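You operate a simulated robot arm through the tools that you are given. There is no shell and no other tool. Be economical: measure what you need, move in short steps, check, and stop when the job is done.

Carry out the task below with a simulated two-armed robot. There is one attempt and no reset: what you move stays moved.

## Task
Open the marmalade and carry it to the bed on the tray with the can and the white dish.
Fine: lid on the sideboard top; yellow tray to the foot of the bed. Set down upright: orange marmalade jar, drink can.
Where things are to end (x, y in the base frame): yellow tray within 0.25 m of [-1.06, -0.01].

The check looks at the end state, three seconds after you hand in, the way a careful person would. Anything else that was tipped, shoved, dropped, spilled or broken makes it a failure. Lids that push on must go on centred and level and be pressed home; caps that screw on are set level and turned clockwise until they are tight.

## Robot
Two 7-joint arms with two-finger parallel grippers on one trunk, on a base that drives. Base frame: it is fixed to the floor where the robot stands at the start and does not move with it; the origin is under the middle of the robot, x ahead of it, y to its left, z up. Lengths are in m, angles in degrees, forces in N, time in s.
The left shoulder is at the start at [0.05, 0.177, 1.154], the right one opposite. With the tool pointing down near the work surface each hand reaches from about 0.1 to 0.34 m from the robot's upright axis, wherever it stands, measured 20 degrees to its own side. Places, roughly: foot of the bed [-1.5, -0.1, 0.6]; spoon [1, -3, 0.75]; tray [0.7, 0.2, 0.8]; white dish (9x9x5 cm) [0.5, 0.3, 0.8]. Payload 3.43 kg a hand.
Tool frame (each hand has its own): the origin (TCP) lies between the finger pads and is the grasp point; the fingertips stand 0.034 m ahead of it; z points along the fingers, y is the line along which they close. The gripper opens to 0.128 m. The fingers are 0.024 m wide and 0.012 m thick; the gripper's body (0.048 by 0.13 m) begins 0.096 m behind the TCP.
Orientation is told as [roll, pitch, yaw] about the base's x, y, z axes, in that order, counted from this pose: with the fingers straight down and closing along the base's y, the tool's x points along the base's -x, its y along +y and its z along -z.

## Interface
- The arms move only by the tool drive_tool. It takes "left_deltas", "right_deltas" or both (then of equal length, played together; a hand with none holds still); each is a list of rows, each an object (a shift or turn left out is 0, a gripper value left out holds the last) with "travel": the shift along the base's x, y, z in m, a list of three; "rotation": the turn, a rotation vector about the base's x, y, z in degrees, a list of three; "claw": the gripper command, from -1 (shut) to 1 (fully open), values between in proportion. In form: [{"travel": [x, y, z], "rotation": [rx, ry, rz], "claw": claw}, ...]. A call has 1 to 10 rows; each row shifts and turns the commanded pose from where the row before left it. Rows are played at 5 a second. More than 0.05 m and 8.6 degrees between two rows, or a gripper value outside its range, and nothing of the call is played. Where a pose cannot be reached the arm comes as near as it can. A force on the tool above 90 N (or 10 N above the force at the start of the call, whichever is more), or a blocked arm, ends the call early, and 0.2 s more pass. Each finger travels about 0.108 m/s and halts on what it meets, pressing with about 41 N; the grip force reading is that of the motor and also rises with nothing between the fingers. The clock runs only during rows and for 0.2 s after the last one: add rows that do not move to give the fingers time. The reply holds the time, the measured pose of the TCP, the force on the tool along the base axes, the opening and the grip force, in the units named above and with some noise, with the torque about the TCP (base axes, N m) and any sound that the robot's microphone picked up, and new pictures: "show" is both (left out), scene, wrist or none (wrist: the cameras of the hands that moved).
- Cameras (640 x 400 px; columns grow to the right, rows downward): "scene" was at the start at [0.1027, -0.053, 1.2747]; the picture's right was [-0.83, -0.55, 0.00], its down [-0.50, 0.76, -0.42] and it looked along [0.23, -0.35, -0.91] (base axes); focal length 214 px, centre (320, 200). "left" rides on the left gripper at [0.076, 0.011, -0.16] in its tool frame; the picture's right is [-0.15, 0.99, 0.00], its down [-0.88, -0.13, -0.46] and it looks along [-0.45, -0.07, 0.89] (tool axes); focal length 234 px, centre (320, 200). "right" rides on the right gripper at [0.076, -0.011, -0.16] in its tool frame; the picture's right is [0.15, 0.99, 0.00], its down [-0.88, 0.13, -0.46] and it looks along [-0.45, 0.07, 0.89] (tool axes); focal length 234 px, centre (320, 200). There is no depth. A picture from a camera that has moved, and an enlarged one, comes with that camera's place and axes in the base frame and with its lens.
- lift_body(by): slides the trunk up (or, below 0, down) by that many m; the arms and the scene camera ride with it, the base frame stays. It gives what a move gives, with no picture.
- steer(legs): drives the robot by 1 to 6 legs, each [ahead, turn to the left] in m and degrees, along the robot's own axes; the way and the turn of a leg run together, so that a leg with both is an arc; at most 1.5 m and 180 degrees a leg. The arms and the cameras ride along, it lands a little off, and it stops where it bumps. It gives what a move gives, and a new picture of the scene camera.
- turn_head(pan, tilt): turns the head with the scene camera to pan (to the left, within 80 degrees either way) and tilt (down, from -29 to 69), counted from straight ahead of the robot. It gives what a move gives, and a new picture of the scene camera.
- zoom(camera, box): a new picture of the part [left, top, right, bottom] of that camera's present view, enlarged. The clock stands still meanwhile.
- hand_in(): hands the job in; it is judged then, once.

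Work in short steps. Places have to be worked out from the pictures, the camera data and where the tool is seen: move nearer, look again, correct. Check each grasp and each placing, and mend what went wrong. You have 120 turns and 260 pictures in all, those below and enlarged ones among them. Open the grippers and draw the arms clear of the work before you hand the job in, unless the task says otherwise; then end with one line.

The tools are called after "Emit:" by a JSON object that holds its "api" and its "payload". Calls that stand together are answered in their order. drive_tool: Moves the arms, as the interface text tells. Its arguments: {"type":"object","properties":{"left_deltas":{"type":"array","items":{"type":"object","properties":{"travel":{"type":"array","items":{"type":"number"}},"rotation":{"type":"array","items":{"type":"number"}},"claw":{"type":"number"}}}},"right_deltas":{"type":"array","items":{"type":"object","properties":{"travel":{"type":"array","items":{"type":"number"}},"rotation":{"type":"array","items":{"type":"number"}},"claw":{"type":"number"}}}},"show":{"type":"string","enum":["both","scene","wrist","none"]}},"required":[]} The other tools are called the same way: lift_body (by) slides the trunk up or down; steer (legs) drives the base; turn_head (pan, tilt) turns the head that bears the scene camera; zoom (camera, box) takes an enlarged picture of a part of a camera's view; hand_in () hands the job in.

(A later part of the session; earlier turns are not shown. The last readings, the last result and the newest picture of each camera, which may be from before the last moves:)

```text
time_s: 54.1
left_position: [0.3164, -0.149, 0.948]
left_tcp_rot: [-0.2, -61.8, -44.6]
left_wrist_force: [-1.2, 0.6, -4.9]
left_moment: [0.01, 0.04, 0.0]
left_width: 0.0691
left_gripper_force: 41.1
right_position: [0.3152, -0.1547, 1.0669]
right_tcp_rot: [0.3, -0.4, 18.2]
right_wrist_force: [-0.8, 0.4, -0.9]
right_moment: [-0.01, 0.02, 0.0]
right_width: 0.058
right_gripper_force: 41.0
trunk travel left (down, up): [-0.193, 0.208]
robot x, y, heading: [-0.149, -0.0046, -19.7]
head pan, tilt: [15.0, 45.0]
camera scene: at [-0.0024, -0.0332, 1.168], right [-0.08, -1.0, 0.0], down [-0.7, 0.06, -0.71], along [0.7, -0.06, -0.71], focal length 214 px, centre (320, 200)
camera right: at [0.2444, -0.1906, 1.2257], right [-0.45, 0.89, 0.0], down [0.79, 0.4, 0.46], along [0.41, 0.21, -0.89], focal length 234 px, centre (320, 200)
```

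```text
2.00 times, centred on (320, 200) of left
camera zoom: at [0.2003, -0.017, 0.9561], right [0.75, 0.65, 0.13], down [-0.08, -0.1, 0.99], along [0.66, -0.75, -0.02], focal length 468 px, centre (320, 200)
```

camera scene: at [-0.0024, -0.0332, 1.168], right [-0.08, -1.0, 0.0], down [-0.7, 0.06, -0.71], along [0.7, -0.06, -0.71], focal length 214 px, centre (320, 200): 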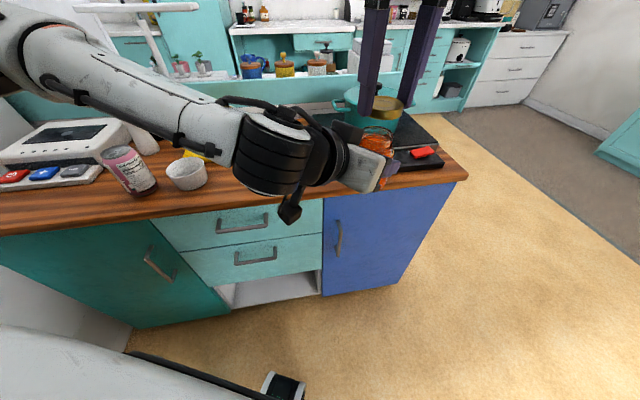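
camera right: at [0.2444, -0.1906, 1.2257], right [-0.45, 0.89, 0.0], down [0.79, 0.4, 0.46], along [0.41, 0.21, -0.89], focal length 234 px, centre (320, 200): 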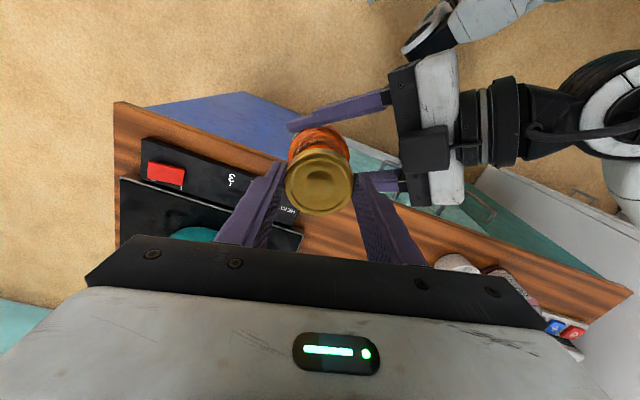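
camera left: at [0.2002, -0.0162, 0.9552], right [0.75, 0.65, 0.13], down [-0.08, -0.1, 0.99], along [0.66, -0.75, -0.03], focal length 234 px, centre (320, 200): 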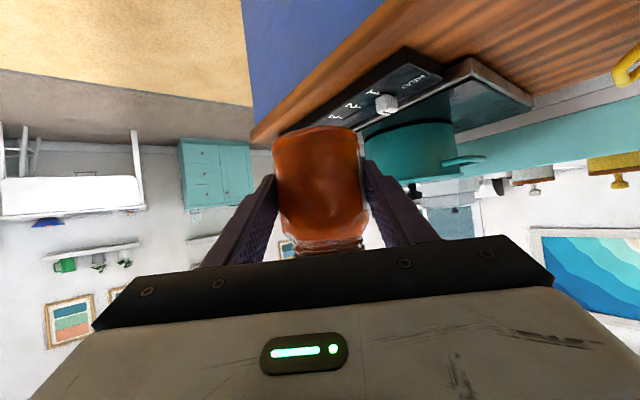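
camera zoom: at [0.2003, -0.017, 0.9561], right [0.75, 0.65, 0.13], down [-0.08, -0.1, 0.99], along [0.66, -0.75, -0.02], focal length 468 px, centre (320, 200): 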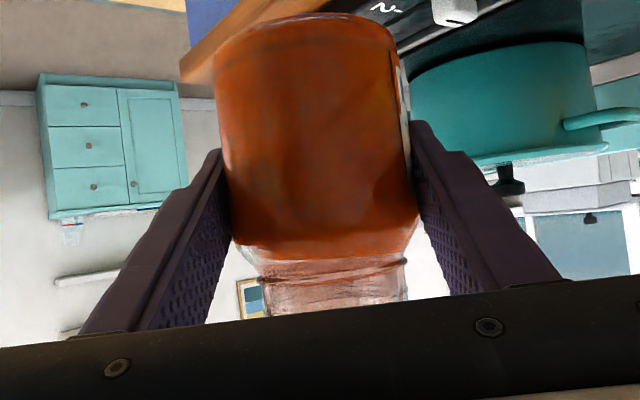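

The lid is off and held by the right hand. I move the right hand aside, and bring the open jar back over its old spot.

Emit:
{"api": "drive_tool", "payload": {"right_deltas": [{"travel": [0, 0, 0.03]}, {"travel": [-0.01, -0.03, 0], "rotation": [0, 0, -7]}, {"travel": [-0.01, -0.03, 0], "rotation": [0, 0, -7]}, {"travel": [-0.01, -0.03, 0], "rotation": [0, 0, -7]}, {"travel": [-0.01, -0.03, 0], "rotation": [0, 0, -7]}, {"rotation": [0, 0, -7]}, {}, {}, {}], "left_deltas": [{}, {}, {"travel": [0.02, 0.025, 0], "rotation": [0, 0, 4]}, {"travel": [0.022, 0.027, 0], "rotation": [0, 0, 4]}, {"travel": [0.022, 0.027, 0], "rotation": [0, 0, 4]}, {"travel": [0.022, 0.027, 0], "rotation": [0, 0, 4]}, {"travel": [0.022, 0.027, 0], "rotation": [0, 0, 4]}, {"travel": [0.022, 0.027, 0], "rotation": [0, 0, 4]}, {"travel": [0.015, 0.02, 0]}]}}

```text
time_s: 56.1
left_position: [0.4624, 0.0322, 0.9479]
left_tcp_rot: [-0.4, -61.8, -20.6]
left_wrist_force: [-0.3, 0.1, -5.7]
left_moment: [0.0, 0.05, -0.03]
left_width: 0.0693
left_gripper_force: 41.2
right_position: [0.2756, -0.2724, 1.0969]
right_tcp_rot: [0.1, -0.3, -17.0]
right_wrist_force: [-0.3, 0.6, -1.3]
right_moment: [-0.03, 0.0, 0.01]
right_width: 0.0579
right_gripper_force: 41.4
trunk travel left (down, up): [-0.193, 0.208]
robot x, y, heading: [-0.1491, 0.0024, -19.7]
head pan, tilt: [15.0, 45.0]
camera scene: at [-0.0022, -0.0327, 1.168], right [-0.08, -1.0, 0.0], down [-0.71, 0.06, -0.71], along [0.7, -0.06, -0.71], focal length 214 px, centre (320, 200)
camera right: at [0.1969, -0.2626, 1.2558], right [0.15, 0.99, 0.0], down [0.88, -0.13, 0.46], along [0.46, -0.07, -0.89], focal length 234 px, centre (320, 200)
camera left: at [0.302, 0.1048, 0.9562], right [0.42, 0.9, 0.13], down [-0.03, -0.12, 0.99], along [0.91, -0.42, -0.02], focal length 234 px, centre (320, 200)
```

scene: 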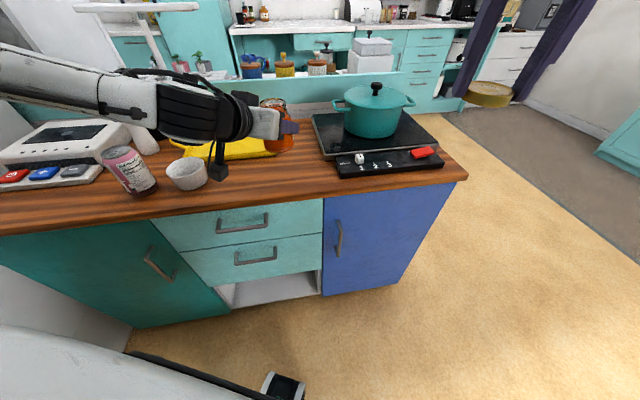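
right: 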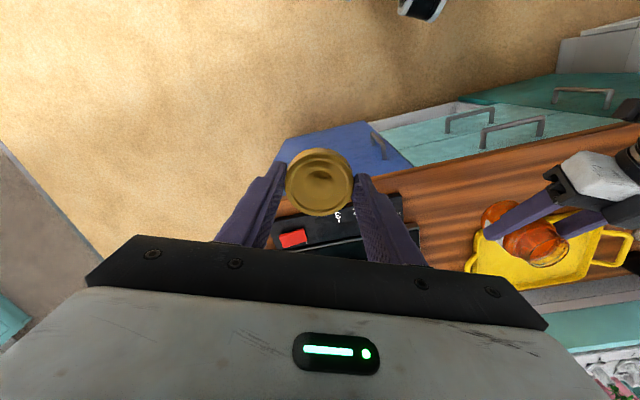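
left: 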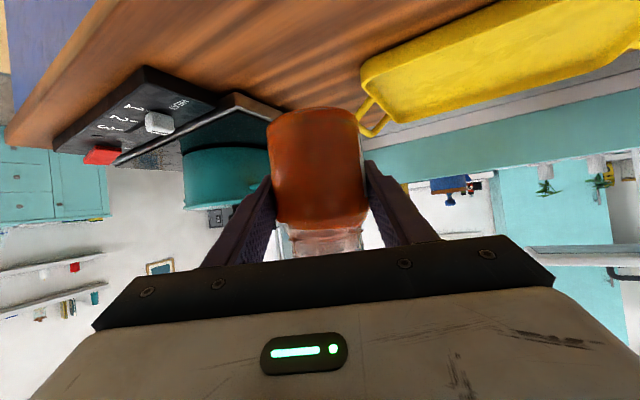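

The open jar looks upright. I lower it toward the surface.

Emit:
{"api": "drive_tool", "payload": {"left_deltas": [{"travel": [0, 0, -0.03]}, {"travel": [0, 0, -0.03]}, {"travel": [0, 0, -0.025]}, {"travel": [0, 0, -0.006]}, {"travel": [0, 0, -0.004]}, {}]}}

```text
time_s: 57.5
left_position: [0.4621, 0.0321, 0.8559]
left_tcp_rot: [-0.2, -62.3, -20.7]
left_wrist_force: [-0.9, 0.2, 8.7]
left_moment: [0.18, 0.28, 0.01]
left_width: 0.0693
left_gripper_force: 40.8
right_position: [0.2736, -0.2721, 1.0969]
right_tcp_rot: [0.2, -0.4, -17.0]
right_wrist_force: [-1.2, 0.0, 0.3]
right_moment: [0.01, 0.03, 0.01]
right_width: 0.058
right_gripper_force: 41.4
trunk travel left (down, up): [-0.193, 0.208]
robot x, y, heading: [-0.1482, -0.0013, -19.9]
head pan, tilt: [15.0, 45.0]
camera scene: at [-0.0036, -0.0331, 1.1684], right [-0.08, -1.0, 0.0], down [-0.7, 0.06, -0.71], along [0.71, -0.06, -0.71], focal length 214 px, centre (320, 200)
camera left: at [0.3014, 0.1041, 0.8629], right [0.42, 0.9, 0.13], down [-0.04, -0.12, 0.99], along [0.91, -0.42, -0.02], focal length 234 px, centre (320, 200)
```

scene: 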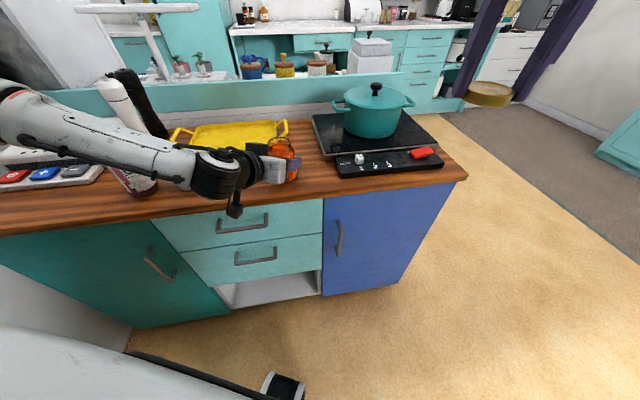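
left: 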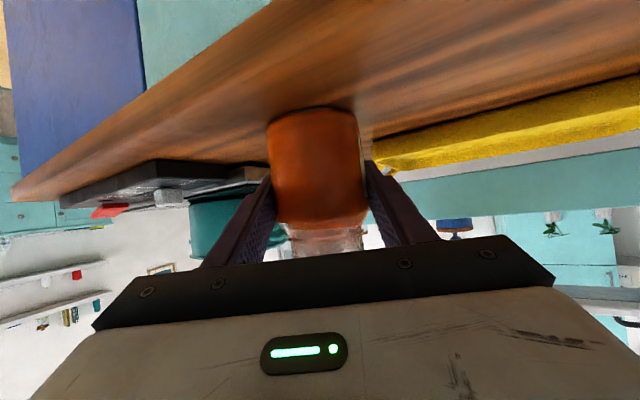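

Contact at z=0.856. I press 3 mm to settle it flat and open slowly.

Emit:
{"api": "drive_tool", "payload": {"left_deltas": [{"travel": [0, 0, -0.003]}, {"travel": [0, 0, -0.002]}, {"claw": 0.05}, {"claw": 0.12}, {"claw": 0.2}, {"claw": 0.35}, {}]}}

```text
time_s: 59.1
left_position: [0.4624, 0.0328, 0.8487]
left_tcp_rot: [-0.2, -61.9, -20.7]
left_wrist_force: [-0.2, 0.1, -0.1]
left_moment: [-0.02, -0.02, 0.02]
left_width: 0.0864
left_gripper_force: 0.0
right_position: [0.2752, -0.2721, 1.0988]
right_tcp_rot: [0.3, -0.4, -16.8]
right_wrist_force: [1.0, 0.3, -0.2]
right_moment: [-0.03, 0.0, 0.0]
right_width: 0.058
right_gripper_force: 40.8
trunk travel left (down, up): [-0.193, 0.208]
robot x, y, heading: [-0.1527, -0.0014, -19.7]
head pan, tilt: [15.0, 45.0]
camera scene: at [-0.0028, -0.033, 1.1681], right [-0.08, -1.0, 0.0], down [-0.7, 0.06, -0.71], along [0.7, -0.06, -0.71], focal length 214 px, centre (320, 200)
camera left: at [0.301, 0.1046, 0.8559], right [0.42, 0.9, 0.13], down [-0.03, -0.12, 0.99], along [0.91, -0.42, -0.02], focal length 234 px, centre (320, 200)
```

scene: 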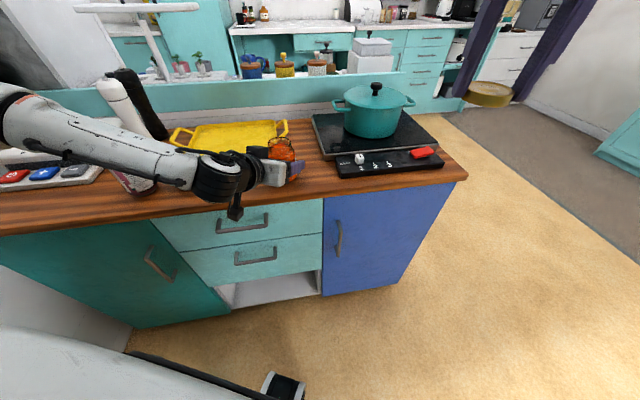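
left: 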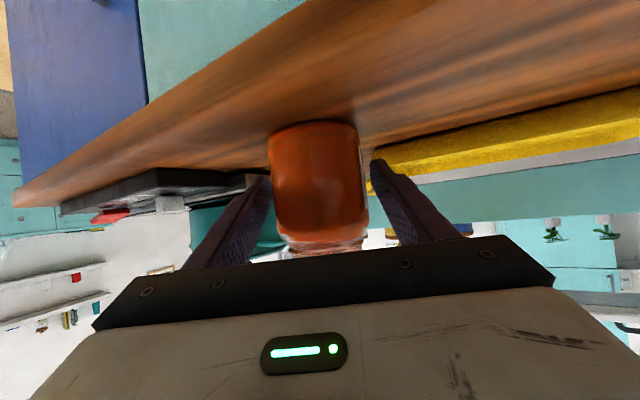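

The jar stands upright. I open wider and back the left hand out along its axis.

Emit:
{"api": "drive_tool", "payload": {"left_deltas": [{"claw": 0.8}, {"travel": [-0.03, 0.011, 0.015], "claw": 1}, {"travel": [-0.03, 0.011, 0.018]}, {"travel": [-0.03, 0.01, 0.025]}, {"travel": [-0.02, 0.01, 0.04]}, {"travel": [0, 0, 0.04]}, {}]}}

```text
time_s: 60.7
left_position: [0.384, 0.06, 0.9902]
left_tcp_rot: [-0.3, -61.9, -20.6]
left_wrist_force: [0.2, 0.5, 0.2]
left_moment: [0.0, 0.03, 0.01]
left_width: 0.1284
left_gripper_force: 0.1
left hand out of reach, approached as far as the arm can: row 4, 5
right_position: [0.2744, -0.2719, 1.0974]
right_tcp_rot: [0.2, -0.5, -16.9]
right_wrist_force: [0.0, -0.6, 0.0]
right_moment: [0.05, 0.0, 0.01]
right_width: 0.0582
right_gripper_force: 41.1
trunk travel left (down, up): [-0.193, 0.208]
robot x, y, heading: [-0.1482, -0.0009, -19.7]
head pan, tilt: [15.0, 45.0]
camera scene: at [-0.0028, -0.033, 1.1681], right [-0.08, -1.0, 0.0], down [-0.7, 0.06, -0.71], along [0.7, -0.06, -0.71], focal length 214 px, centre (320, 200)
camera left: at [0.2239, 0.1325, 0.999], right [0.42, 0.9, 0.13], down [-0.03, -0.13, 0.99], along [0.91, -0.42, -0.02], focal length 234 px, centre (320, 200)
```

scene: 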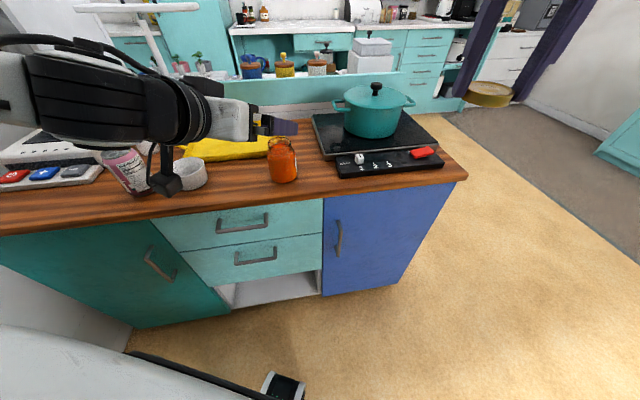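
left: 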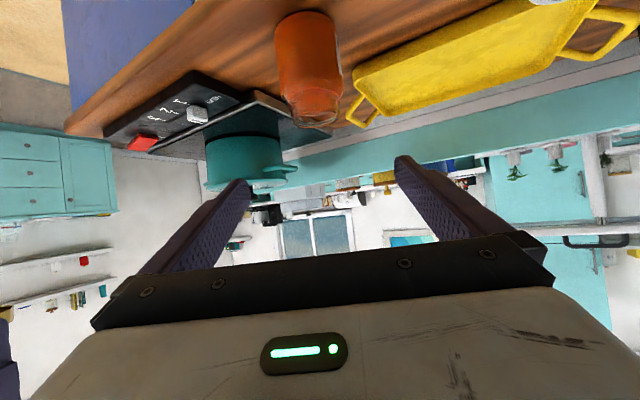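

Next I turn the left hand back to pointing down, raised.

Emit:
{"api": "drive_tool", "payload": {"left_deltas": [{"travel": [0, 0, 0.02], "rotation": [2.9, 7.9, 0]}, {"travel": [0, 0, 0.02], "rotation": [2.9, 7.9, 0]}, {"travel": [0, 0, 0.02], "rotation": [2.9, 7.9, 0]}, {"travel": [0, 0, 0.02], "rotation": [2.9, 7.9, 0]}, {"travel": [0, 0, 0.02], "rotation": [2.9, 7.9, 0]}, {"rotation": [2.9, 7.9, 0]}, {"rotation": [2.9, 7.9, 0]}, {"rotation": [1.0, 2.8, 0]}, {}], "show": "scene"}}

```text
time_s: 62.7
left_position: [0.3858, 0.0623, 1.09]
left_tcp_rot: [-0.8, 0.1, -20.3]
left_wrist_force: [0.9, -0.4, 0.6]
left_moment: [0.03, 0.0, 0.0]
left_width: 0.128
left_gripper_force: 0.1
right_position: [0.2751, -0.2729, 1.0974]
right_tcp_rot: [0.2, -0.3, -16.9]
right_wrist_force: [0.0, 0.3, 0.2]
right_moment: [-0.01, 0.0, -0.03]
right_width: 0.0581
right_gripper_force: 40.7
trunk travel left (down, up): [-0.193, 0.208]
robot x, y, heading: [-0.1513, -0.0011, -19.8]
head pan, tilt: [15.0, 45.0]
camera scene: at [-0.0028, -0.0331, 1.1681], right [-0.08, -1.0, 0.0], down [-0.7, 0.06, -0.71], along [0.7, -0.06, -0.71], focal length 214 px, centre (320, 200)
```

scene: 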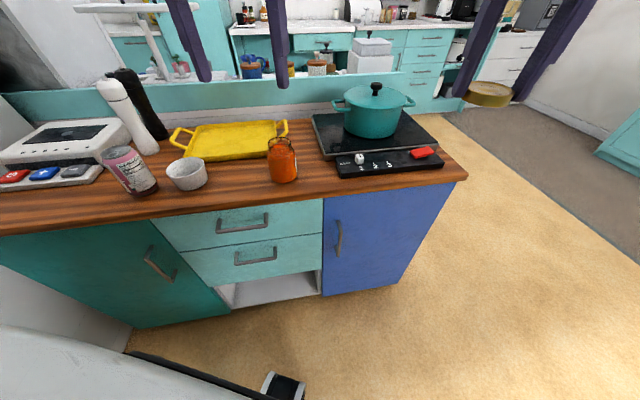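

A clear view. I reposition the base: turn right, back up, turn to face the sideboard again further left.

Emit:
{"api": "steer", "payload": {"legs": [[0, -25], [-0.26, 0], [0, 45]]}}

```text
time_s: 67.9
left_position: [0.1351, 0.4405, 1.09]
left_tcp_rot: [-0.7, -0.1, 1.3]
left_wrist_force: [-0.2, -0.8, -0.2]
left_moment: [0.01, 0.0, 0.0]
left_width: 0.128
left_gripper_force: 0.2
right_position: [0.1555, 0.0875, 1.0976]
right_tcp_rot: [0.3, -0.4, 4.8]
right_wrist_force: [0.4, 0.6, -0.3]
right_moment: [0.0, 0.02, 0.04]
right_width: 0.0579
right_gripper_force: 41.1
trunk travel left (down, up): [-0.193, 0.208]
robot x, y, heading: [-0.3401, 0.1834, 2.0]
head pan, tilt: [15.0, 45.0]
camera scene: at [-0.1916, 0.2086, 1.1681], right [0.29, -0.96, 0.0], down [-0.68, -0.21, -0.71], along [0.68, 0.21, -0.71], focal length 214 px, centre (320, 200)
```

scene: 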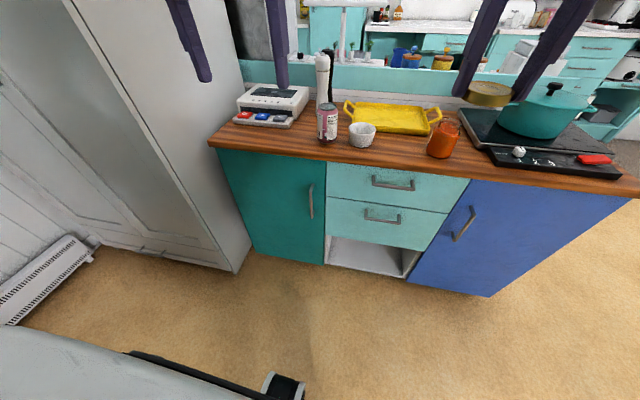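

Now forward 0.28 m, straightening the heading.

Emit:
{"api": "steer", "payload": {"legs": [[0.28, -2]]}}

```text
time_s: 69.9
left_position: [0.4246, 0.4256, 1.0883]
left_tcp_rot: [-0.7, 0.0, -0.8]
left_wrist_force: [0.4, 0.6, -0.3]
left_moment: [-0.03, 0.02, 0.02]
left_width: 0.128
left_gripper_force: 0.1
right_position: [0.4326, 0.0745, 1.0969]
right_tcp_rot: [0.1, -0.3, 2.7]
right_wrist_force: [0.6, -0.1, -0.1]
right_moment: [0.02, -0.02, 0.02]
right_width: 0.0583
right_gripper_force: 40.7
trunk travel left (down, up): [-0.193, 0.208]
robot x, y, heading: [-0.0601, 0.1908, -0.2]
head pan, tilt: [15.0, 45.0]
camera scene: at [0.0897, 0.2071, 1.168], right [0.26, -0.97, 0.0], down [-0.68, -0.18, -0.71], along [0.68, 0.18, -0.71], focal length 214 px, centre (320, 200)
```

scene: 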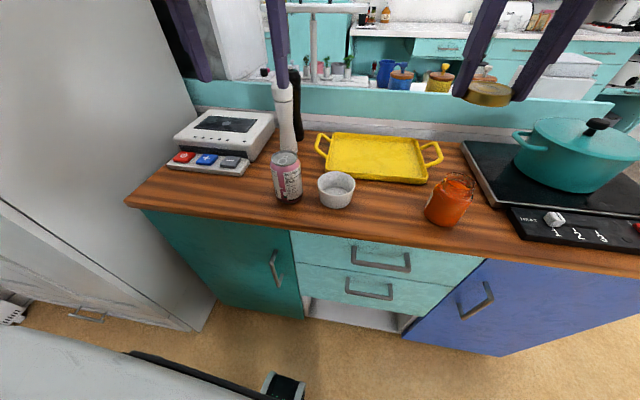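

A good stance. I enlarge the view to measure places.

Emit:
{"api": "zoom", "payload": {"camera": "scene", "box": [256, 110, 496, 260]}}

Emit:
{"api": "zoom", "payload": {"camera": "left", "box": [0, 0, 640, 400]}}

Emit:
{"api": "zoom", "payload": {"camera": "right", "box": [0, 0, 640, 400]}}

```text
2.67 times, centred on (376, 185) of scene
camera zoom: at [0.0897, 0.2071, 1.168], right [0.26, -0.97, 0.0], down [-0.68, -0.18, -0.71], along [0.68, 0.18, -0.71], focal length 572 px, centre (171, 240)
```

zoom: 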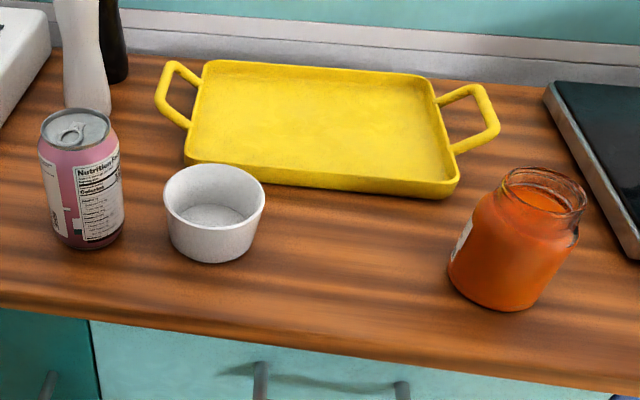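

```text
1.00 times, centred on (320, 200) of left
camera zoom: at [0.3495, 0.4395, 1.2482], right [0.16, 0.99, -0.01], down [0.88, -0.14, 0.46], along [0.45, -0.08, -0.89], focal length 234 px, centre (320, 200)
```

zoom: 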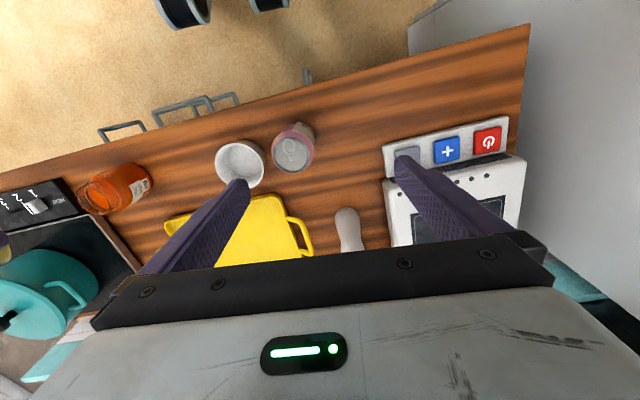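

```text
1.00 times, centred on (320, 200) of right
camera zoom: at [0.3546, 0.0576, 1.2559], right [-0.19, 0.98, 0.0], down [0.87, 0.17, 0.46], along [0.45, 0.09, -0.89], focal length 234 px, centre (320, 200)
```

zoom: 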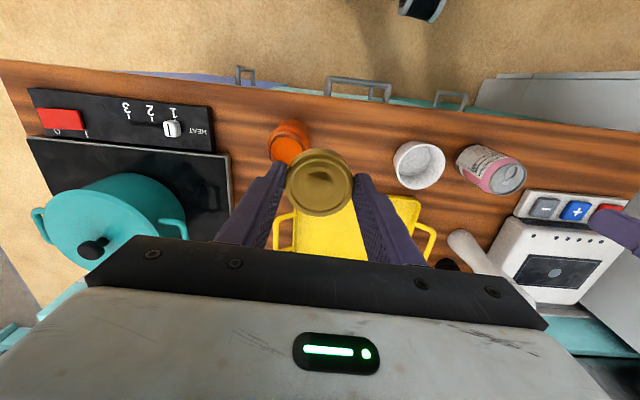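

Places judged: can (0.428, 0.378), dish (0.45, 0.27), jar (0.457, 0.024), tray centre (0.638, 0.19) turned ~6.5°, handles ~z 0.845. I take the lid to a free spot at about (0.40, 0.145) and lower it.

Emit:
{"api": "drive_tool", "payload": {"right_deltas": [{"travel": [-0.01, 0.02, -0.03], "rotation": [0, 0.3, 0]}, {"travel": [-0.01, 0.025, -0.04]}, {"travel": [-0.01, 0.025, -0.04]}, {"travel": [0, 0, -0.04]}, {"travel": [0, 0, -0.04]}, {"travel": [0, 0, -0.04]}, {}]}}

```text
time_s: 71.5
left_position: [0.4243, 0.4249, 1.0891]
left_tcp_rot: [-0.8, 0.0, -0.8]
left_wrist_force: [0.4, -1.1, -0.2]
left_moment: [0.01, 0.01, -0.01]
left_width: 0.1278
left_gripper_force: 0.0
right_position: [0.4028, 0.1426, 0.8681]
right_tcp_rot: [0.2, -0.1, 2.6]
right_wrist_force: [0.2, -0.2, 0.5]
right_moment: [0.06, 0.0, -0.02]
right_width: 0.058
right_gripper_force: 41.4
trunk travel left (down, up): [-0.193, 0.208]
robot x, y, heading: [-0.0559, 0.1871, -0.2]
head pan, tilt: [15.0, 45.0]
camera scene: at [0.0893, 0.2071, 1.1681], right [0.26, -0.97, 0.0], down [-0.68, -0.18, -0.71], along [0.68, 0.18, -0.71], focal length 214 px, centre (320, 200)
camera right: at [0.325, 0.1264, 1.0272], right [-0.19, 0.98, 0.0], down [0.87, 0.17, 0.46], along [0.45, 0.09, -0.89], focal length 234 px, centre (320, 200)
```

scene: 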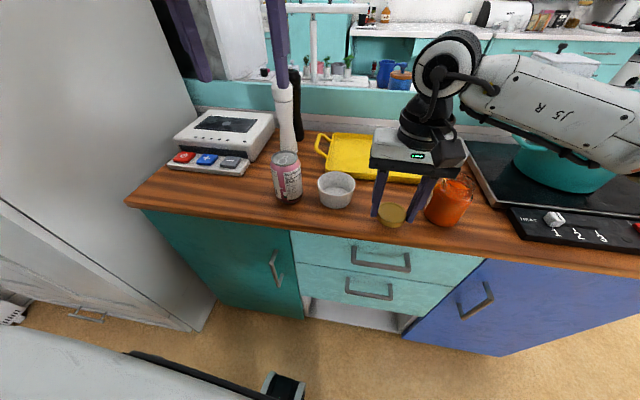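
right: 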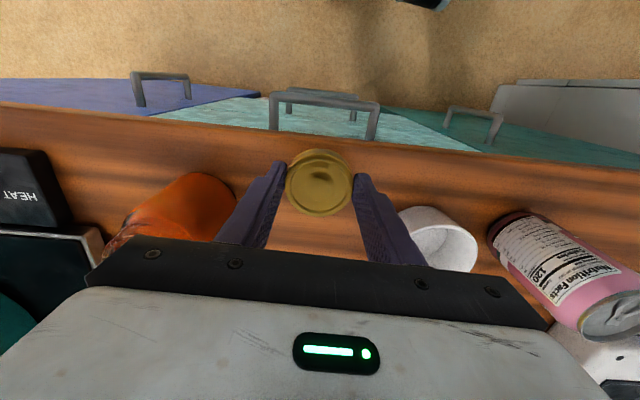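

Right over a clear patch, 2–3 cm above. I lower in small steps.

Emit:
{"api": "drive_tool", "payload": {"right_deltas": [{"travel": [0, 0, -0.012]}, {"travel": [0, 0, -0.006]}, {"travel": [0, 0, -0.004]}, {"travel": [0, 0, -0.003]}, {}], "show": "none"}}

```text
time_s: 72.7
left_position: [0.4239, 0.4262, 1.0891]
left_tcp_rot: [-0.8, 0.0, -0.8]
left_wrist_force: [0.3, -0.5, 1.2]
left_moment: [0.01, -0.02, -0.02]
left_width: 0.1281
left_gripper_force: 0.0
right_position: [0.4016, 0.1445, 0.8422]
right_tcp_rot: [0.2, 0.0, 2.6]
right_wrist_force: [0.6, 0.0, 0.2]
right_moment: [-0.01, 0.05, 0.01]
right_width: 0.0579
right_gripper_force: 41.2
trunk travel left (down, up): [-0.193, 0.208]
robot x, y, heading: [-0.0598, 0.1896, -0.5]
head pan, tilt: [15.0, 45.0]
```

No contact yet at 0.842; I continue in 3 mm steps.

Emit:
{"api": "drive_tool", "payload": {"right_deltas": [{"travel": [0, 0, -0.003]}, {"travel": [0, 0, -0.003]}, {}], "show": "wrist"}}

```text
time_s: 73.5
left_position: [0.4247, 0.4258, 1.0889]
left_tcp_rot: [-0.8, 0.1, -0.7]
left_wrist_force: [0.6, -0.2, -0.1]
left_moment: [0.02, 0.02, 0.07]
left_width: 0.1281
left_gripper_force: 0.1
right_position: [0.402, 0.1445, 0.8361]
right_tcp_rot: [0.1, -0.1, 2.7]
right_wrist_force: [0.8, 0.1, -0.5]
right_moment: [-0.01, 0.01, 0.04]
right_width: 0.0578
right_gripper_force: 41.0
trunk travel left (down, up): [-0.193, 0.208]
robot x, y, heading: [-0.0633, 0.1892, -0.2]
head pan, tilt: [15.0, 45.0]
camera right: at [0.3252, 0.1275, 0.9951], right [-0.19, 0.98, 0.0], down [0.87, 0.17, 0.46], along [0.45, 0.09, -0.89], focal length 234 px, centre (320, 200)
```

right: 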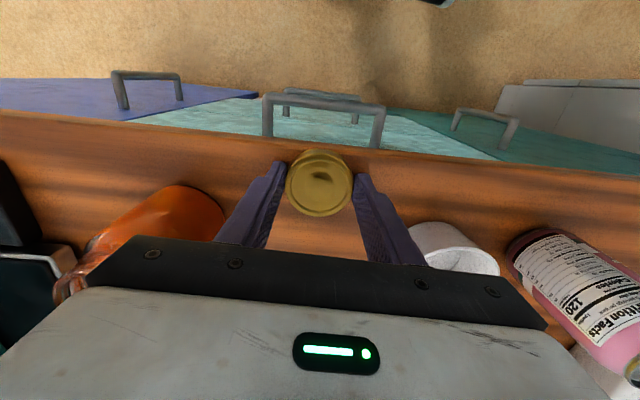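

Still free; go on.

Emit:
{"api": "drive_tool", "payload": {"right_deltas": [{"travel": [0, 0, -0.003]}, {"travel": [0, 0, -0.003]}, {"travel": [0, 0, -0.003]}, {}], "show": "none"}}

```text
time_s: 74.5
left_position: [0.4211, 0.4263, 1.0902]
left_tcp_rot: [-0.7, -0.1, -0.9]
left_wrist_force: [-0.8, 0.2, -0.4]
left_moment: [-0.02, 0.01, -0.02]
left_width: 0.1281
left_gripper_force: 0.1
right_position: [0.402, 0.1442, 0.8331]
right_tcp_rot: [0.5, -0.9, 2.6]
right_wrist_force: [-0.7, -8.3, 50.2]
right_moment: [-1.26, 0.51, 0.03]
right_width: 0.0581
right_gripper_force: 40.4
trunk travel left (down, up): [-0.193, 0.208]
robot x, y, heading: [-0.0599, 0.1879, 0.0]
head pan, tilt: [15.0, 45.0]
```

Contact at 0.833 (50 N). I ease up 5 mm... then open gently.

Emit:
{"api": "drive_tool", "payload": {"right_deltas": [{"travel": [0, 0, 0.005]}, {"claw": 0.1}, {"claw": 0.3}, {}, {"travel": [0, 0, 0.03]}, {"travel": [0, 0, 0.05]}, {"travel": [0, 0, 0.05]}, {"travel": [0, -0.02, 0.04]}, {}]}}

```text
time_s: 76.5
left_position: [0.4236, 0.4263, 1.0896]
left_tcp_rot: [-0.7, -0.1, -0.8]
left_wrist_force: [0.2, -0.3, 0.0]
left_moment: [0.01, -0.01, 0.01]
left_width: 0.1281
left_gripper_force: 0.0
right_position: [0.4006, 0.1251, 1.0026]
right_tcp_rot: [0.3, -0.1, 2.7]
right_wrist_force: [0.3, 1.1, 0.3]
right_moment: [0.03, -0.02, -0.04]
right_width: 0.083
right_gripper_force: 0.0
trunk travel left (down, up): [-0.193, 0.208]
robot x, y, heading: [-0.0566, 0.1905, -0.1]
head pan, tilt: [15.0, 45.0]
camera scene: at [0.0893, 0.2071, 1.1681], right [0.26, -0.97, 0.0], down [-0.68, -0.18, -0.71], along [0.68, 0.18, -0.71], focal length 214 px, centre (320, 200)
camera right: at [0.3247, 0.1078, 1.161], right [-0.19, 0.98, 0.0], down [0.87, 0.17, 0.46], along [0.45, 0.09, -0.89], focal length 234 px, centre (320, 200)
```

scene: 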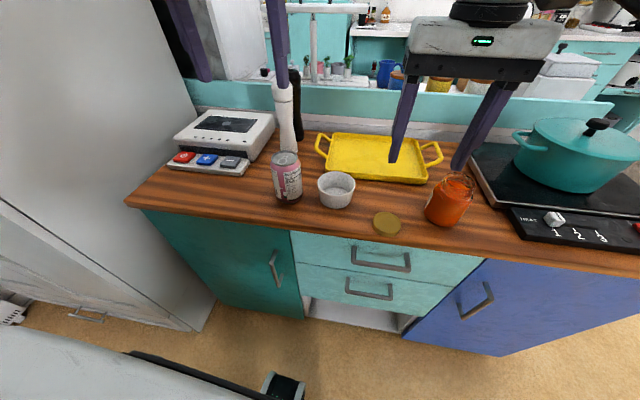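
right: 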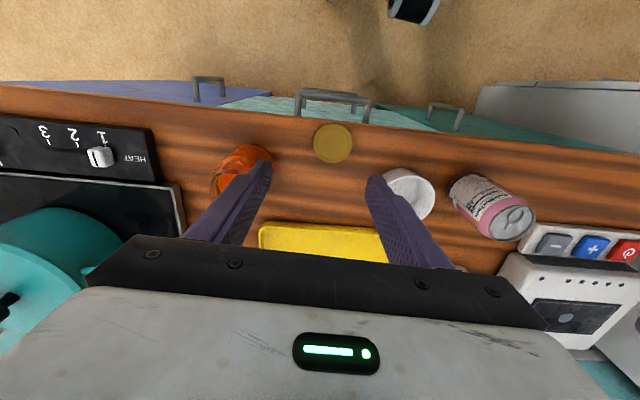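

The lid lies flat on the sideboard. Now the right hand goes above the jar.

Emit:
{"api": "drive_tool", "payload": {"right_deltas": [{"travel": [0.018, -0.033, 0.005], "claw": 0.6}, {"travel": [0.019, -0.034, 0]}, {"travel": [0.019, -0.034, 0]}, {}], "show": "wrist"}}

```text
time_s: 77.5
left_position: [0.4241, 0.4261, 1.0896]
left_tcp_rot: [-0.6, 0.1, -0.8]
left_wrist_force: [0.3, 0.4, -0.5]
left_moment: [0.0, -0.01, 0.05]
left_width: 0.128
left_gripper_force: 0.0
right_position: [0.4598, 0.0239, 1.0045]
right_tcp_rot: [0.1, -0.1, 2.7]
right_wrist_force: [-0.4, -0.4, -0.3]
right_moment: [0.0, 0.0, 0.0]
right_width: 0.1025
right_gripper_force: 0.1
trunk travel left (down, up): [-0.193, 0.208]
robot x, y, heading: [-0.0545, 0.1877, -0.5]
head pan, tilt: [15.0, 45.0]
camera right: at [0.3821, 0.0073, 1.1647], right [-0.19, 0.98, 0.0], down [0.87, 0.17, 0.46], along [0.45, 0.09, -0.89], focal length 234 px, centre (320, 200)
```

right: 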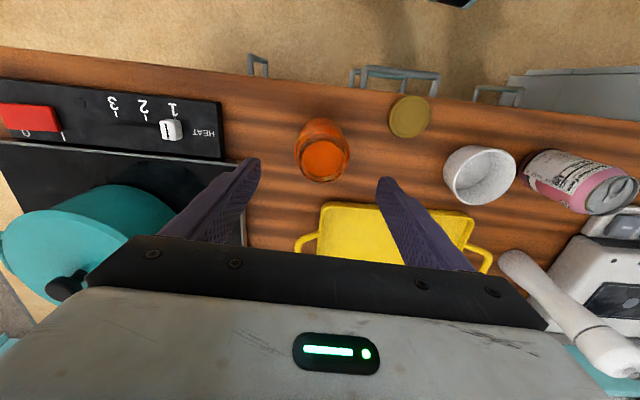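

Jar mouth at (0.465, 0.028). I centre and descend to grip the body.

Emit:
{"api": "drive_tool", "payload": {"right_deltas": [{"travel": [0.005, 0.004, -0.03]}, {"travel": [0, 0, -0.04]}, {"travel": [0, 0, -0.04]}, {"travel": [0, 0, -0.032]}, {}], "show": "wrist"}}

```text
time_s: 78.7
left_position: [0.4243, 0.4274, 1.089]
left_tcp_rot: [-0.7, 0.0, -0.9]
left_wrist_force: [-0.2, -0.3, 0.4]
left_moment: [0.01, 0.01, 0.0]
left_width: 0.128
left_gripper_force: 0.1
right_position: [0.4626, 0.0296, 0.8637]
right_tcp_rot: [0.2, -0.2, 2.7]
right_wrist_force: [0.1, 0.0, 0.5]
right_moment: [-0.01, -0.01, 0.02]
right_width: 0.1025
right_gripper_force: 0.2
trunk travel left (down, up): [-0.193, 0.208]
robot x, y, heading: [-0.0595, 0.1906, -0.2]
head pan, tilt: [15.0, 45.0]
camera right: at [0.385, 0.0125, 1.0233], right [-0.19, 0.98, 0.0], down [0.87, 0.17, 0.46], along [0.45, 0.09, -0.89], focal length 234 px, centre (320, 200)
```

right: 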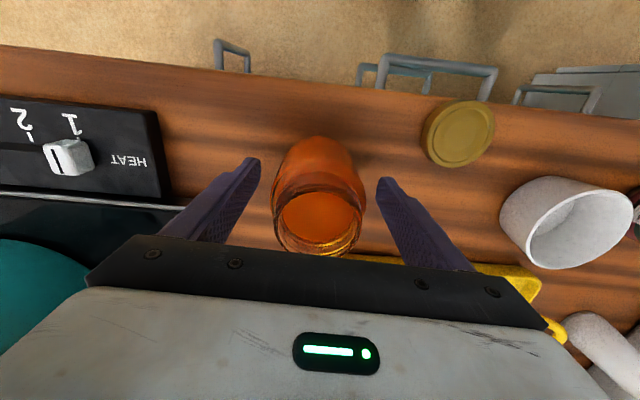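

Well placed; I close on the jar and lift slightly.

Emit:
{"api": "drive_tool", "payload": {"right_deltas": [{"travel": [0.004, 0, 0]}, {"claw": -0.3}, {"claw": -1}, {"claw": -1}, {"claw": -1}, {"travel": [0, 0, 0.02]}, {"travel": [0, 0, 0.04]}, {}]}}

```text
time_s: 80.5
left_position: [0.4245, 0.427, 1.0894]
left_tcp_rot: [-0.7, 0.1, -0.8]
left_wrist_force: [0.2, -0.2, 0.7]
left_moment: [-0.02, -0.02, -0.01]
left_width: 0.128
left_gripper_force: 0.0
right_position: [0.4656, 0.0253, 0.9251]
right_tcp_rot: [0.2, -0.1, 2.7]
right_wrist_force: [0.1, -0.5, -5.7]
right_moment: [-0.02, 0.0, 0.0]
right_width: 0.0708
right_gripper_force: 40.4
trunk travel left (down, up): [-0.193, 0.208]
robot x, y, heading: [-0.0581, 0.1926, -0.2]
head pan, tilt: [15.0, 45.0]
camera scene: at [0.0897, 0.207, 1.168], right [0.26, -0.97, 0.0], down [-0.68, -0.18, -0.71], along [0.68, 0.18, -0.71], focal length 214 px, centre (320, 200)
camera right: at [0.3894, 0.0098, 1.0853], right [-0.19, 0.98, 0.0], down [0.87, 0.17, 0.46], along [0.45, 0.09, -0.89], focal length 234 px, centre (320, 200)
```

scene: 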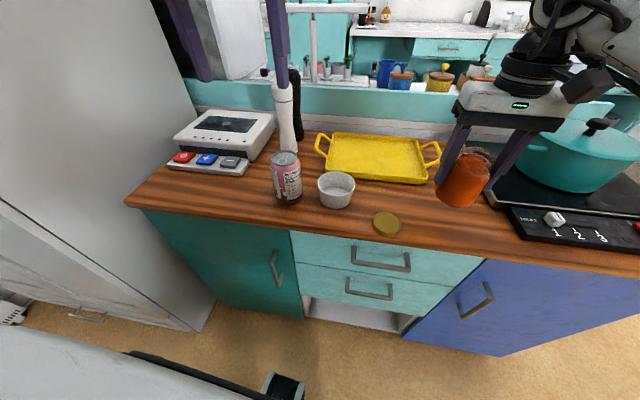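
right: 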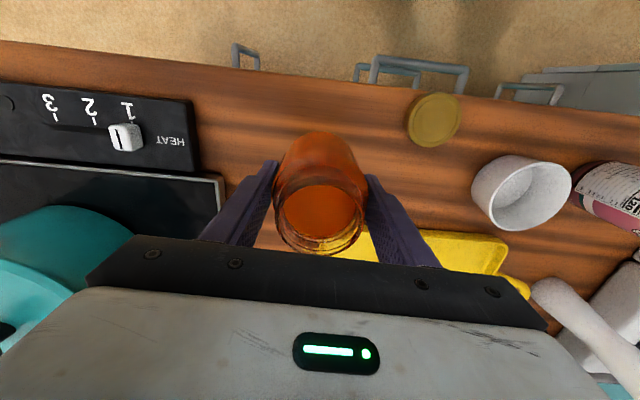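

Jar lifted. I carry it over the right half of the tray, to about (0.62, 0.115).

Emit:
{"api": "drive_tool", "payload": {"right_deltas": [{"travel": [0.035, 0.02, 0.01]}, {"travel": [0.04, 0.025, 0.005]}, {"travel": [0.04, 0.025, 0]}, {"travel": [0.04, 0.02, 0]}, {}]}}

```text
time_s: 81.7
left_position: [0.4251, 0.4269, 1.0895]
left_tcp_rot: [-0.6, 0.0, -0.9]
left_wrist_force: [0.0, -0.6, 0.2]
left_moment: [-0.01, 0.0, 0.02]
left_width: 0.1283
left_gripper_force: 0.1
right_position: [0.5688, 0.0941, 0.9239]
right_tcp_rot: [0.3, -0.1, 2.8]
right_wrist_force: [1.0, -0.3, -5.1]
right_moment: [0.02, -0.02, 0.02]
right_width: 0.0711
right_gripper_force: 41.0
right hand out of reach, approached as far as the arm can: row 3, 4
trunk travel left (down, up): [-0.193, 0.208]
robot x, y, heading: [-0.0588, 0.1879, -0.1]
head pan, tilt: [15.0, 45.0]
camera scene: at [0.0898, 0.2065, 1.168], right [0.26, -0.97, 0.0], down [-0.68, -0.18, -0.71], along [0.68, 0.18, -0.71], focal length 214 px, centre (320, 200)
camera right: at [0.4919, 0.0768, 1.0828], right [-0.19, 0.98, 0.0], down [0.87, 0.17, 0.46], along [0.45, 0.09, -0.89], focal length 234 px, centre (320, 200)
```

scene: 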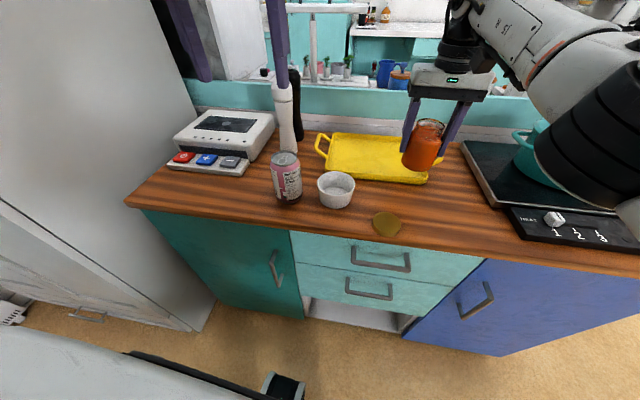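
right: 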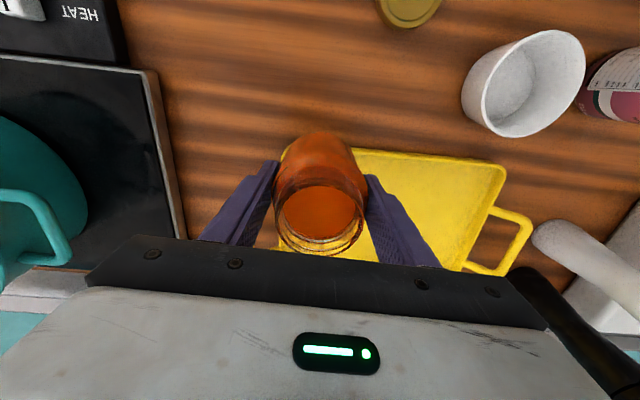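

The reach ends here; I drive forward 0.075 m.

Emit:
{"api": "steer", "payload": {"legs": [[0.075, 0]]}}

```text
time_s: 82.7
left_position: [0.5, 0.4263, 1.0882]
left_tcp_rot: [-0.6, 0.2, -0.9]
left_wrist_force: [-0.5, 0.2, -0.2]
left_moment: [0.01, 0.01, 0.03]
left_width: 0.128
left_gripper_force: 0.1
right_position: [0.6436, 0.0931, 0.9232]
right_tcp_rot: [0.2, -0.1, 2.5]
right_wrist_force: [0.3, -1.0, -5.0]
right_moment: [0.0, 0.03, 0.02]
right_width: 0.0707
right_gripper_force: 41.5
trunk travel left (down, up): [-0.193, 0.208]
robot x, y, heading: [0.0159, 0.1923, -0.1]
head pan, tilt: [15.0, 45.0]
camera scene: at [0.165, 0.2066, 1.1679], right [0.25, -0.97, 0.0], down [-0.68, -0.18, -0.71], along [0.68, 0.18, -0.71], focal length 214 px, centre (320, 200)
```

scene: 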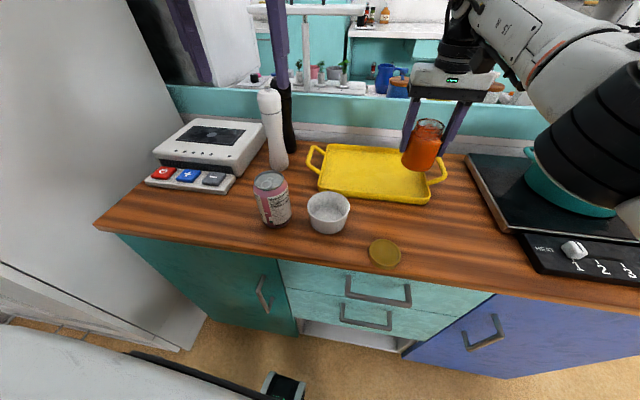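

I adjust toward (0.64, 0.115) and look from the wrist.

Emit:
{"api": "drive_tool", "payload": {"right_deltas": [{"travel": [-0.004, 0.02, -0.01]}, {}], "show": "wrist"}}

Emit:
{"api": "zoom", "payload": {"camera": "scene", "box": [290, 100, 480, 220]}}

```text
time_s: 83.3
left_position: [0.5, 0.4246, 1.0887]
left_tcp_rot: [-0.8, 0.0, -0.9]
left_wrist_force: [-0.3, 0.1, -0.4]
left_moment: [0.0, 0.01, -0.01]
left_width: 0.1279
left_gripper_force: 0.1
right_position: [0.6397, 0.1145, 0.9132]
right_tcp_rot: [0.3, -0.1, 2.6]
right_wrist_force: [-0.6, -0.2, -4.9]
right_moment: [0.01, 0.03, 0.01]
right_width: 0.0709
right_gripper_force: 41.1
trunk travel left (down, up): [-0.193, 0.208]
robot x, y, heading: [0.0161, 0.1885, -0.3]
head pan, tilt: [15.0, 45.0]
camera right: at [0.563, 0.0975, 1.0723], right [-0.19, 0.98, 0.0], down [0.87, 0.17, 0.46], along [0.45, 0.09, -0.89], focal length 234 px, centre (320, 200)
```

right: 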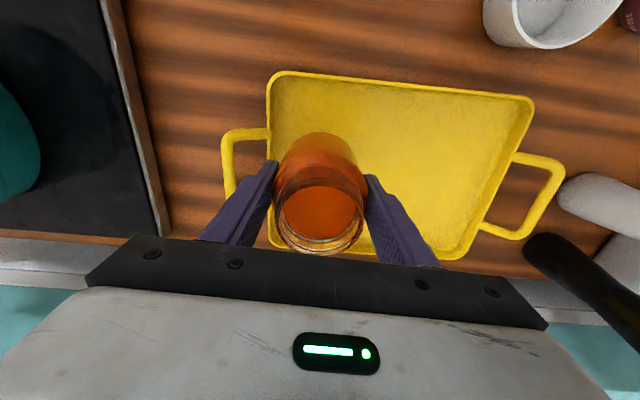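

```text
3.33 times, centred on (385, 160) of scene
camera zoom: at [0.1645, 0.2065, 1.168], right [0.25, -0.97, 0.0], down [-0.68, -0.18, -0.71], along [0.68, 0.18, -0.71], focal length 715 px, centre (103, 333)
```

zoom: 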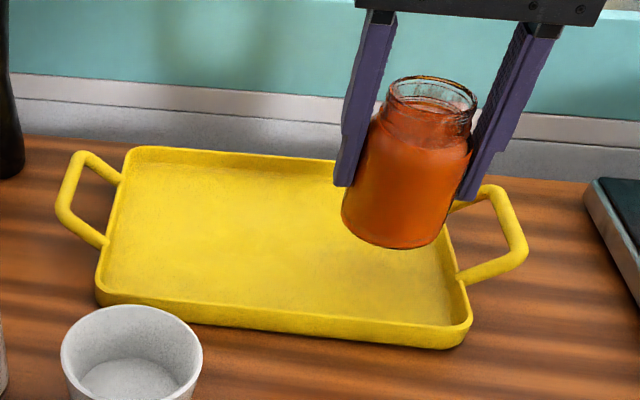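

Tray centre refined to (0.65, 0.188). I set the jar at (0.65, 0.125), lowering to near contact.

Emit:
{"api": "drive_tool", "payload": {"right_deltas": [{"travel": [0.01, 0.01, -0.01]}, {"travel": [0, 0, -0.015]}, {"travel": [0, 0, -0.012]}, {"travel": [0, 0, -0.003]}, {"travel": [0, 0, -0.003]}, {}], "show": "none"}}

```text
time_s: 84.7
left_position: [0.4985, 0.4264, 1.0892]
left_tcp_rot: [-0.7, 0.1, -1.0]
left_wrist_force: [0.3, -0.3, 0.1]
left_moment: [0.02, 0.0, -0.01]
left_width: 0.1281
left_gripper_force: 0.2
right_position: [0.64, 0.1194, 0.8692]
right_tcp_rot: [0.3, -0.1, 2.6]
right_wrist_force: [0.5, 0.3, -4.5]
right_moment: [-0.01, 0.02, -0.04]
right_width: 0.071
right_gripper_force: 41.5
right hand out of reach, approached as far as the arm can: row 1, 3
trunk travel left (down, up): [-0.193, 0.208]
robot x, y, heading: [0.0177, 0.1857, -0.2]
head pan, tilt: [15.0, 45.0]
```

Emit:
{"api": "drive_tool", "payload": {"right_deltas": [{"travel": [0, 0, -0.003]}, {"travel": [0, 0, -0.002]}, {}], "show": "wrist"}}

```text
time_s: 85.5
left_position: [0.4977, 0.4257, 1.0909]
left_tcp_rot: [-0.7, -0.1, -0.9]
left_wrist_force: [1.0, -0.1, 0.5]
left_moment: [0.0, 0.01, -0.02]
left_width: 0.128
left_gripper_force: 0.0
right_position: [0.6399, 0.1196, 0.8697]
right_tcp_rot: [0.2, -0.6, 2.6]
right_wrist_force: [4.6, -4.3, 26.0]
right_moment: [-0.27, 0.36, 0.13]
right_width: 0.0709
right_gripper_force: 41.2
trunk travel left (down, up): [-0.193, 0.208]
robot x, y, heading: [0.0148, 0.1885, -0.2]
head pan, tilt: [15.0, 45.0]
camera right: at [0.5612, 0.1024, 1.028], right [-0.19, 0.98, 0.0], down [0.87, 0.17, 0.47], along [0.46, 0.09, -0.88], focal length 234 px, centre (320, 200)
```

right: 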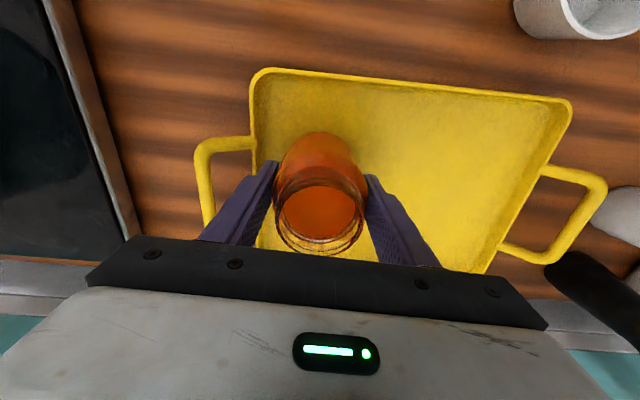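

The jar rests on the tray (30 N). I ease up 3 mm, open slightly, and rise.

Emit:
{"api": "drive_tool", "payload": {"right_deltas": [{"travel": [0, 0, 0.003]}, {"claw": 0.2}, {"claw": 0.35}, {}, {"travel": [0, 0, 0.03]}, {"travel": [0, 0, 0.04]}, {"travel": [0, 0, 0.05]}, {"travel": [-0.03, -0.02, 0.03]}, {"travel": [-0.04, -0.02, 0]}, {}]}}

```text
time_s: 87.7
left_position: [0.4992, 0.4258, 1.0888]
left_tcp_rot: [-0.7, 0.0, -0.8]
left_wrist_force: [-0.4, 0.0, 0.3]
left_moment: [-0.03, 0.03, 0.0]
left_width: 0.1279
left_gripper_force: 0.0
right_position: [0.5463, 0.0701, 1.0126]
right_tcp_rot: [0.3, -0.1, 2.6]
right_wrist_force: [0.4, 0.1, -0.1]
right_moment: [-0.04, 0.0, 0.01]
right_width: 0.0863
right_gripper_force: 0.1
right hand out of reach, approached as far as the arm can: row 6, 7
trunk travel left (down, up): [-0.193, 0.208]
robot x, y, heading: [0.0195, 0.1899, -0.1]
head pan, tilt: [15.0, 45.0]
camera scene: at [0.1639, 0.207, 1.1681], right [0.25, -0.97, 0.0], down [-0.68, -0.18, -0.71], along [0.68, 0.18, -0.71], focal length 214 px, centre (320, 200)
camera right: at [0.4704, 0.0536, 1.172], right [-0.19, 0.98, 0.0], down [0.87, 0.17, 0.46], along [0.45, 0.09, -0.89], focal length 234 px, centre (320, 200)
```

scene: 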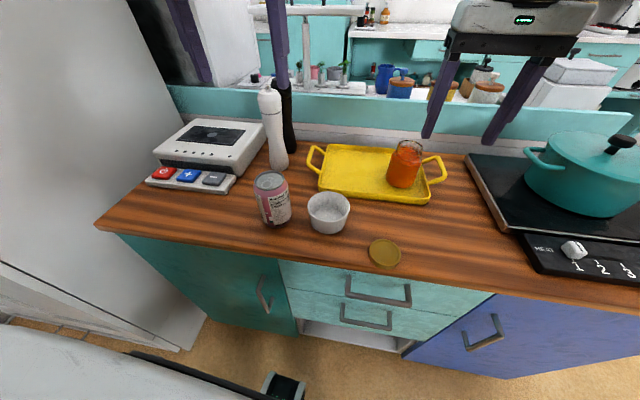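
right: 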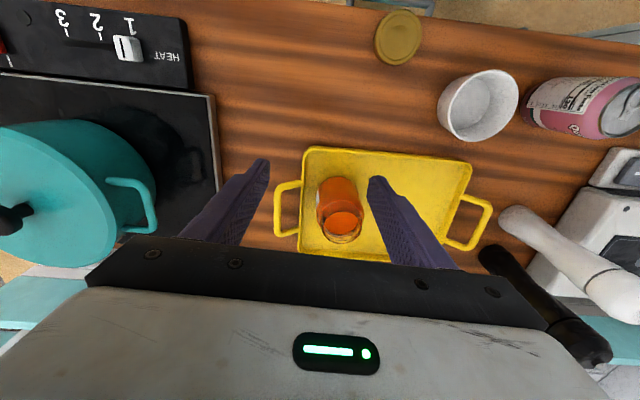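

The jar stands on the tray. Next the left hand goes over the dish (about (0.45, 0.27)) to look.

Emit:
{"api": "drive_tool", "payload": {"left_deltas": [{"travel": [-0.012, -0.04, 0], "rotation": [0.7, 0, 0.9], "claw": 0.64}, {"travel": [-0.013, -0.04, -0.02]}, {"travel": [-0.012, -0.04, -0.025]}, {"travel": [-0.012, -0.036, -0.025]}, {}], "show": "wrist"}}

```text
time_s: 88.9
left_position: [0.4405, 0.3367, 1.0221]
left_tcp_rot: [0.0, -0.1, 0.1]
left_wrist_force: [0.5, -0.1, -0.5]
left_moment: [0.01, 0.03, -0.01]
left_width: 0.1049
left_gripper_force: 0.0
left hand out of reach, approached as far as the arm can: row 1, 2, 3, 4
right_position: [0.5468, 0.0708, 1.0135]
right_tcp_rot: [0.2, -0.2, 2.7]
right_wrist_force: [0.0, 0.0, -0.1]
right_moment: [-0.01, -0.01, 0.02]
right_width: 0.0867
right_gripper_force: 0.1
trunk travel left (down, up): [-0.193, 0.208]
robot x, y, heading: [0.0195, 0.1888, -0.4]
head pan, tilt: [15.0, 45.0]
camera left: at [0.3649, 0.3468, 1.1814], right [0.15, 0.99, 0.0], down [0.88, -0.13, 0.46], along [0.45, -0.07, -0.89], focal length 234 px, centre (320, 200)
```

left: 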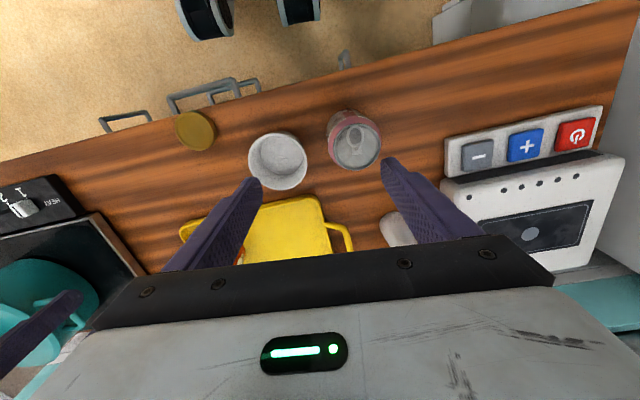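

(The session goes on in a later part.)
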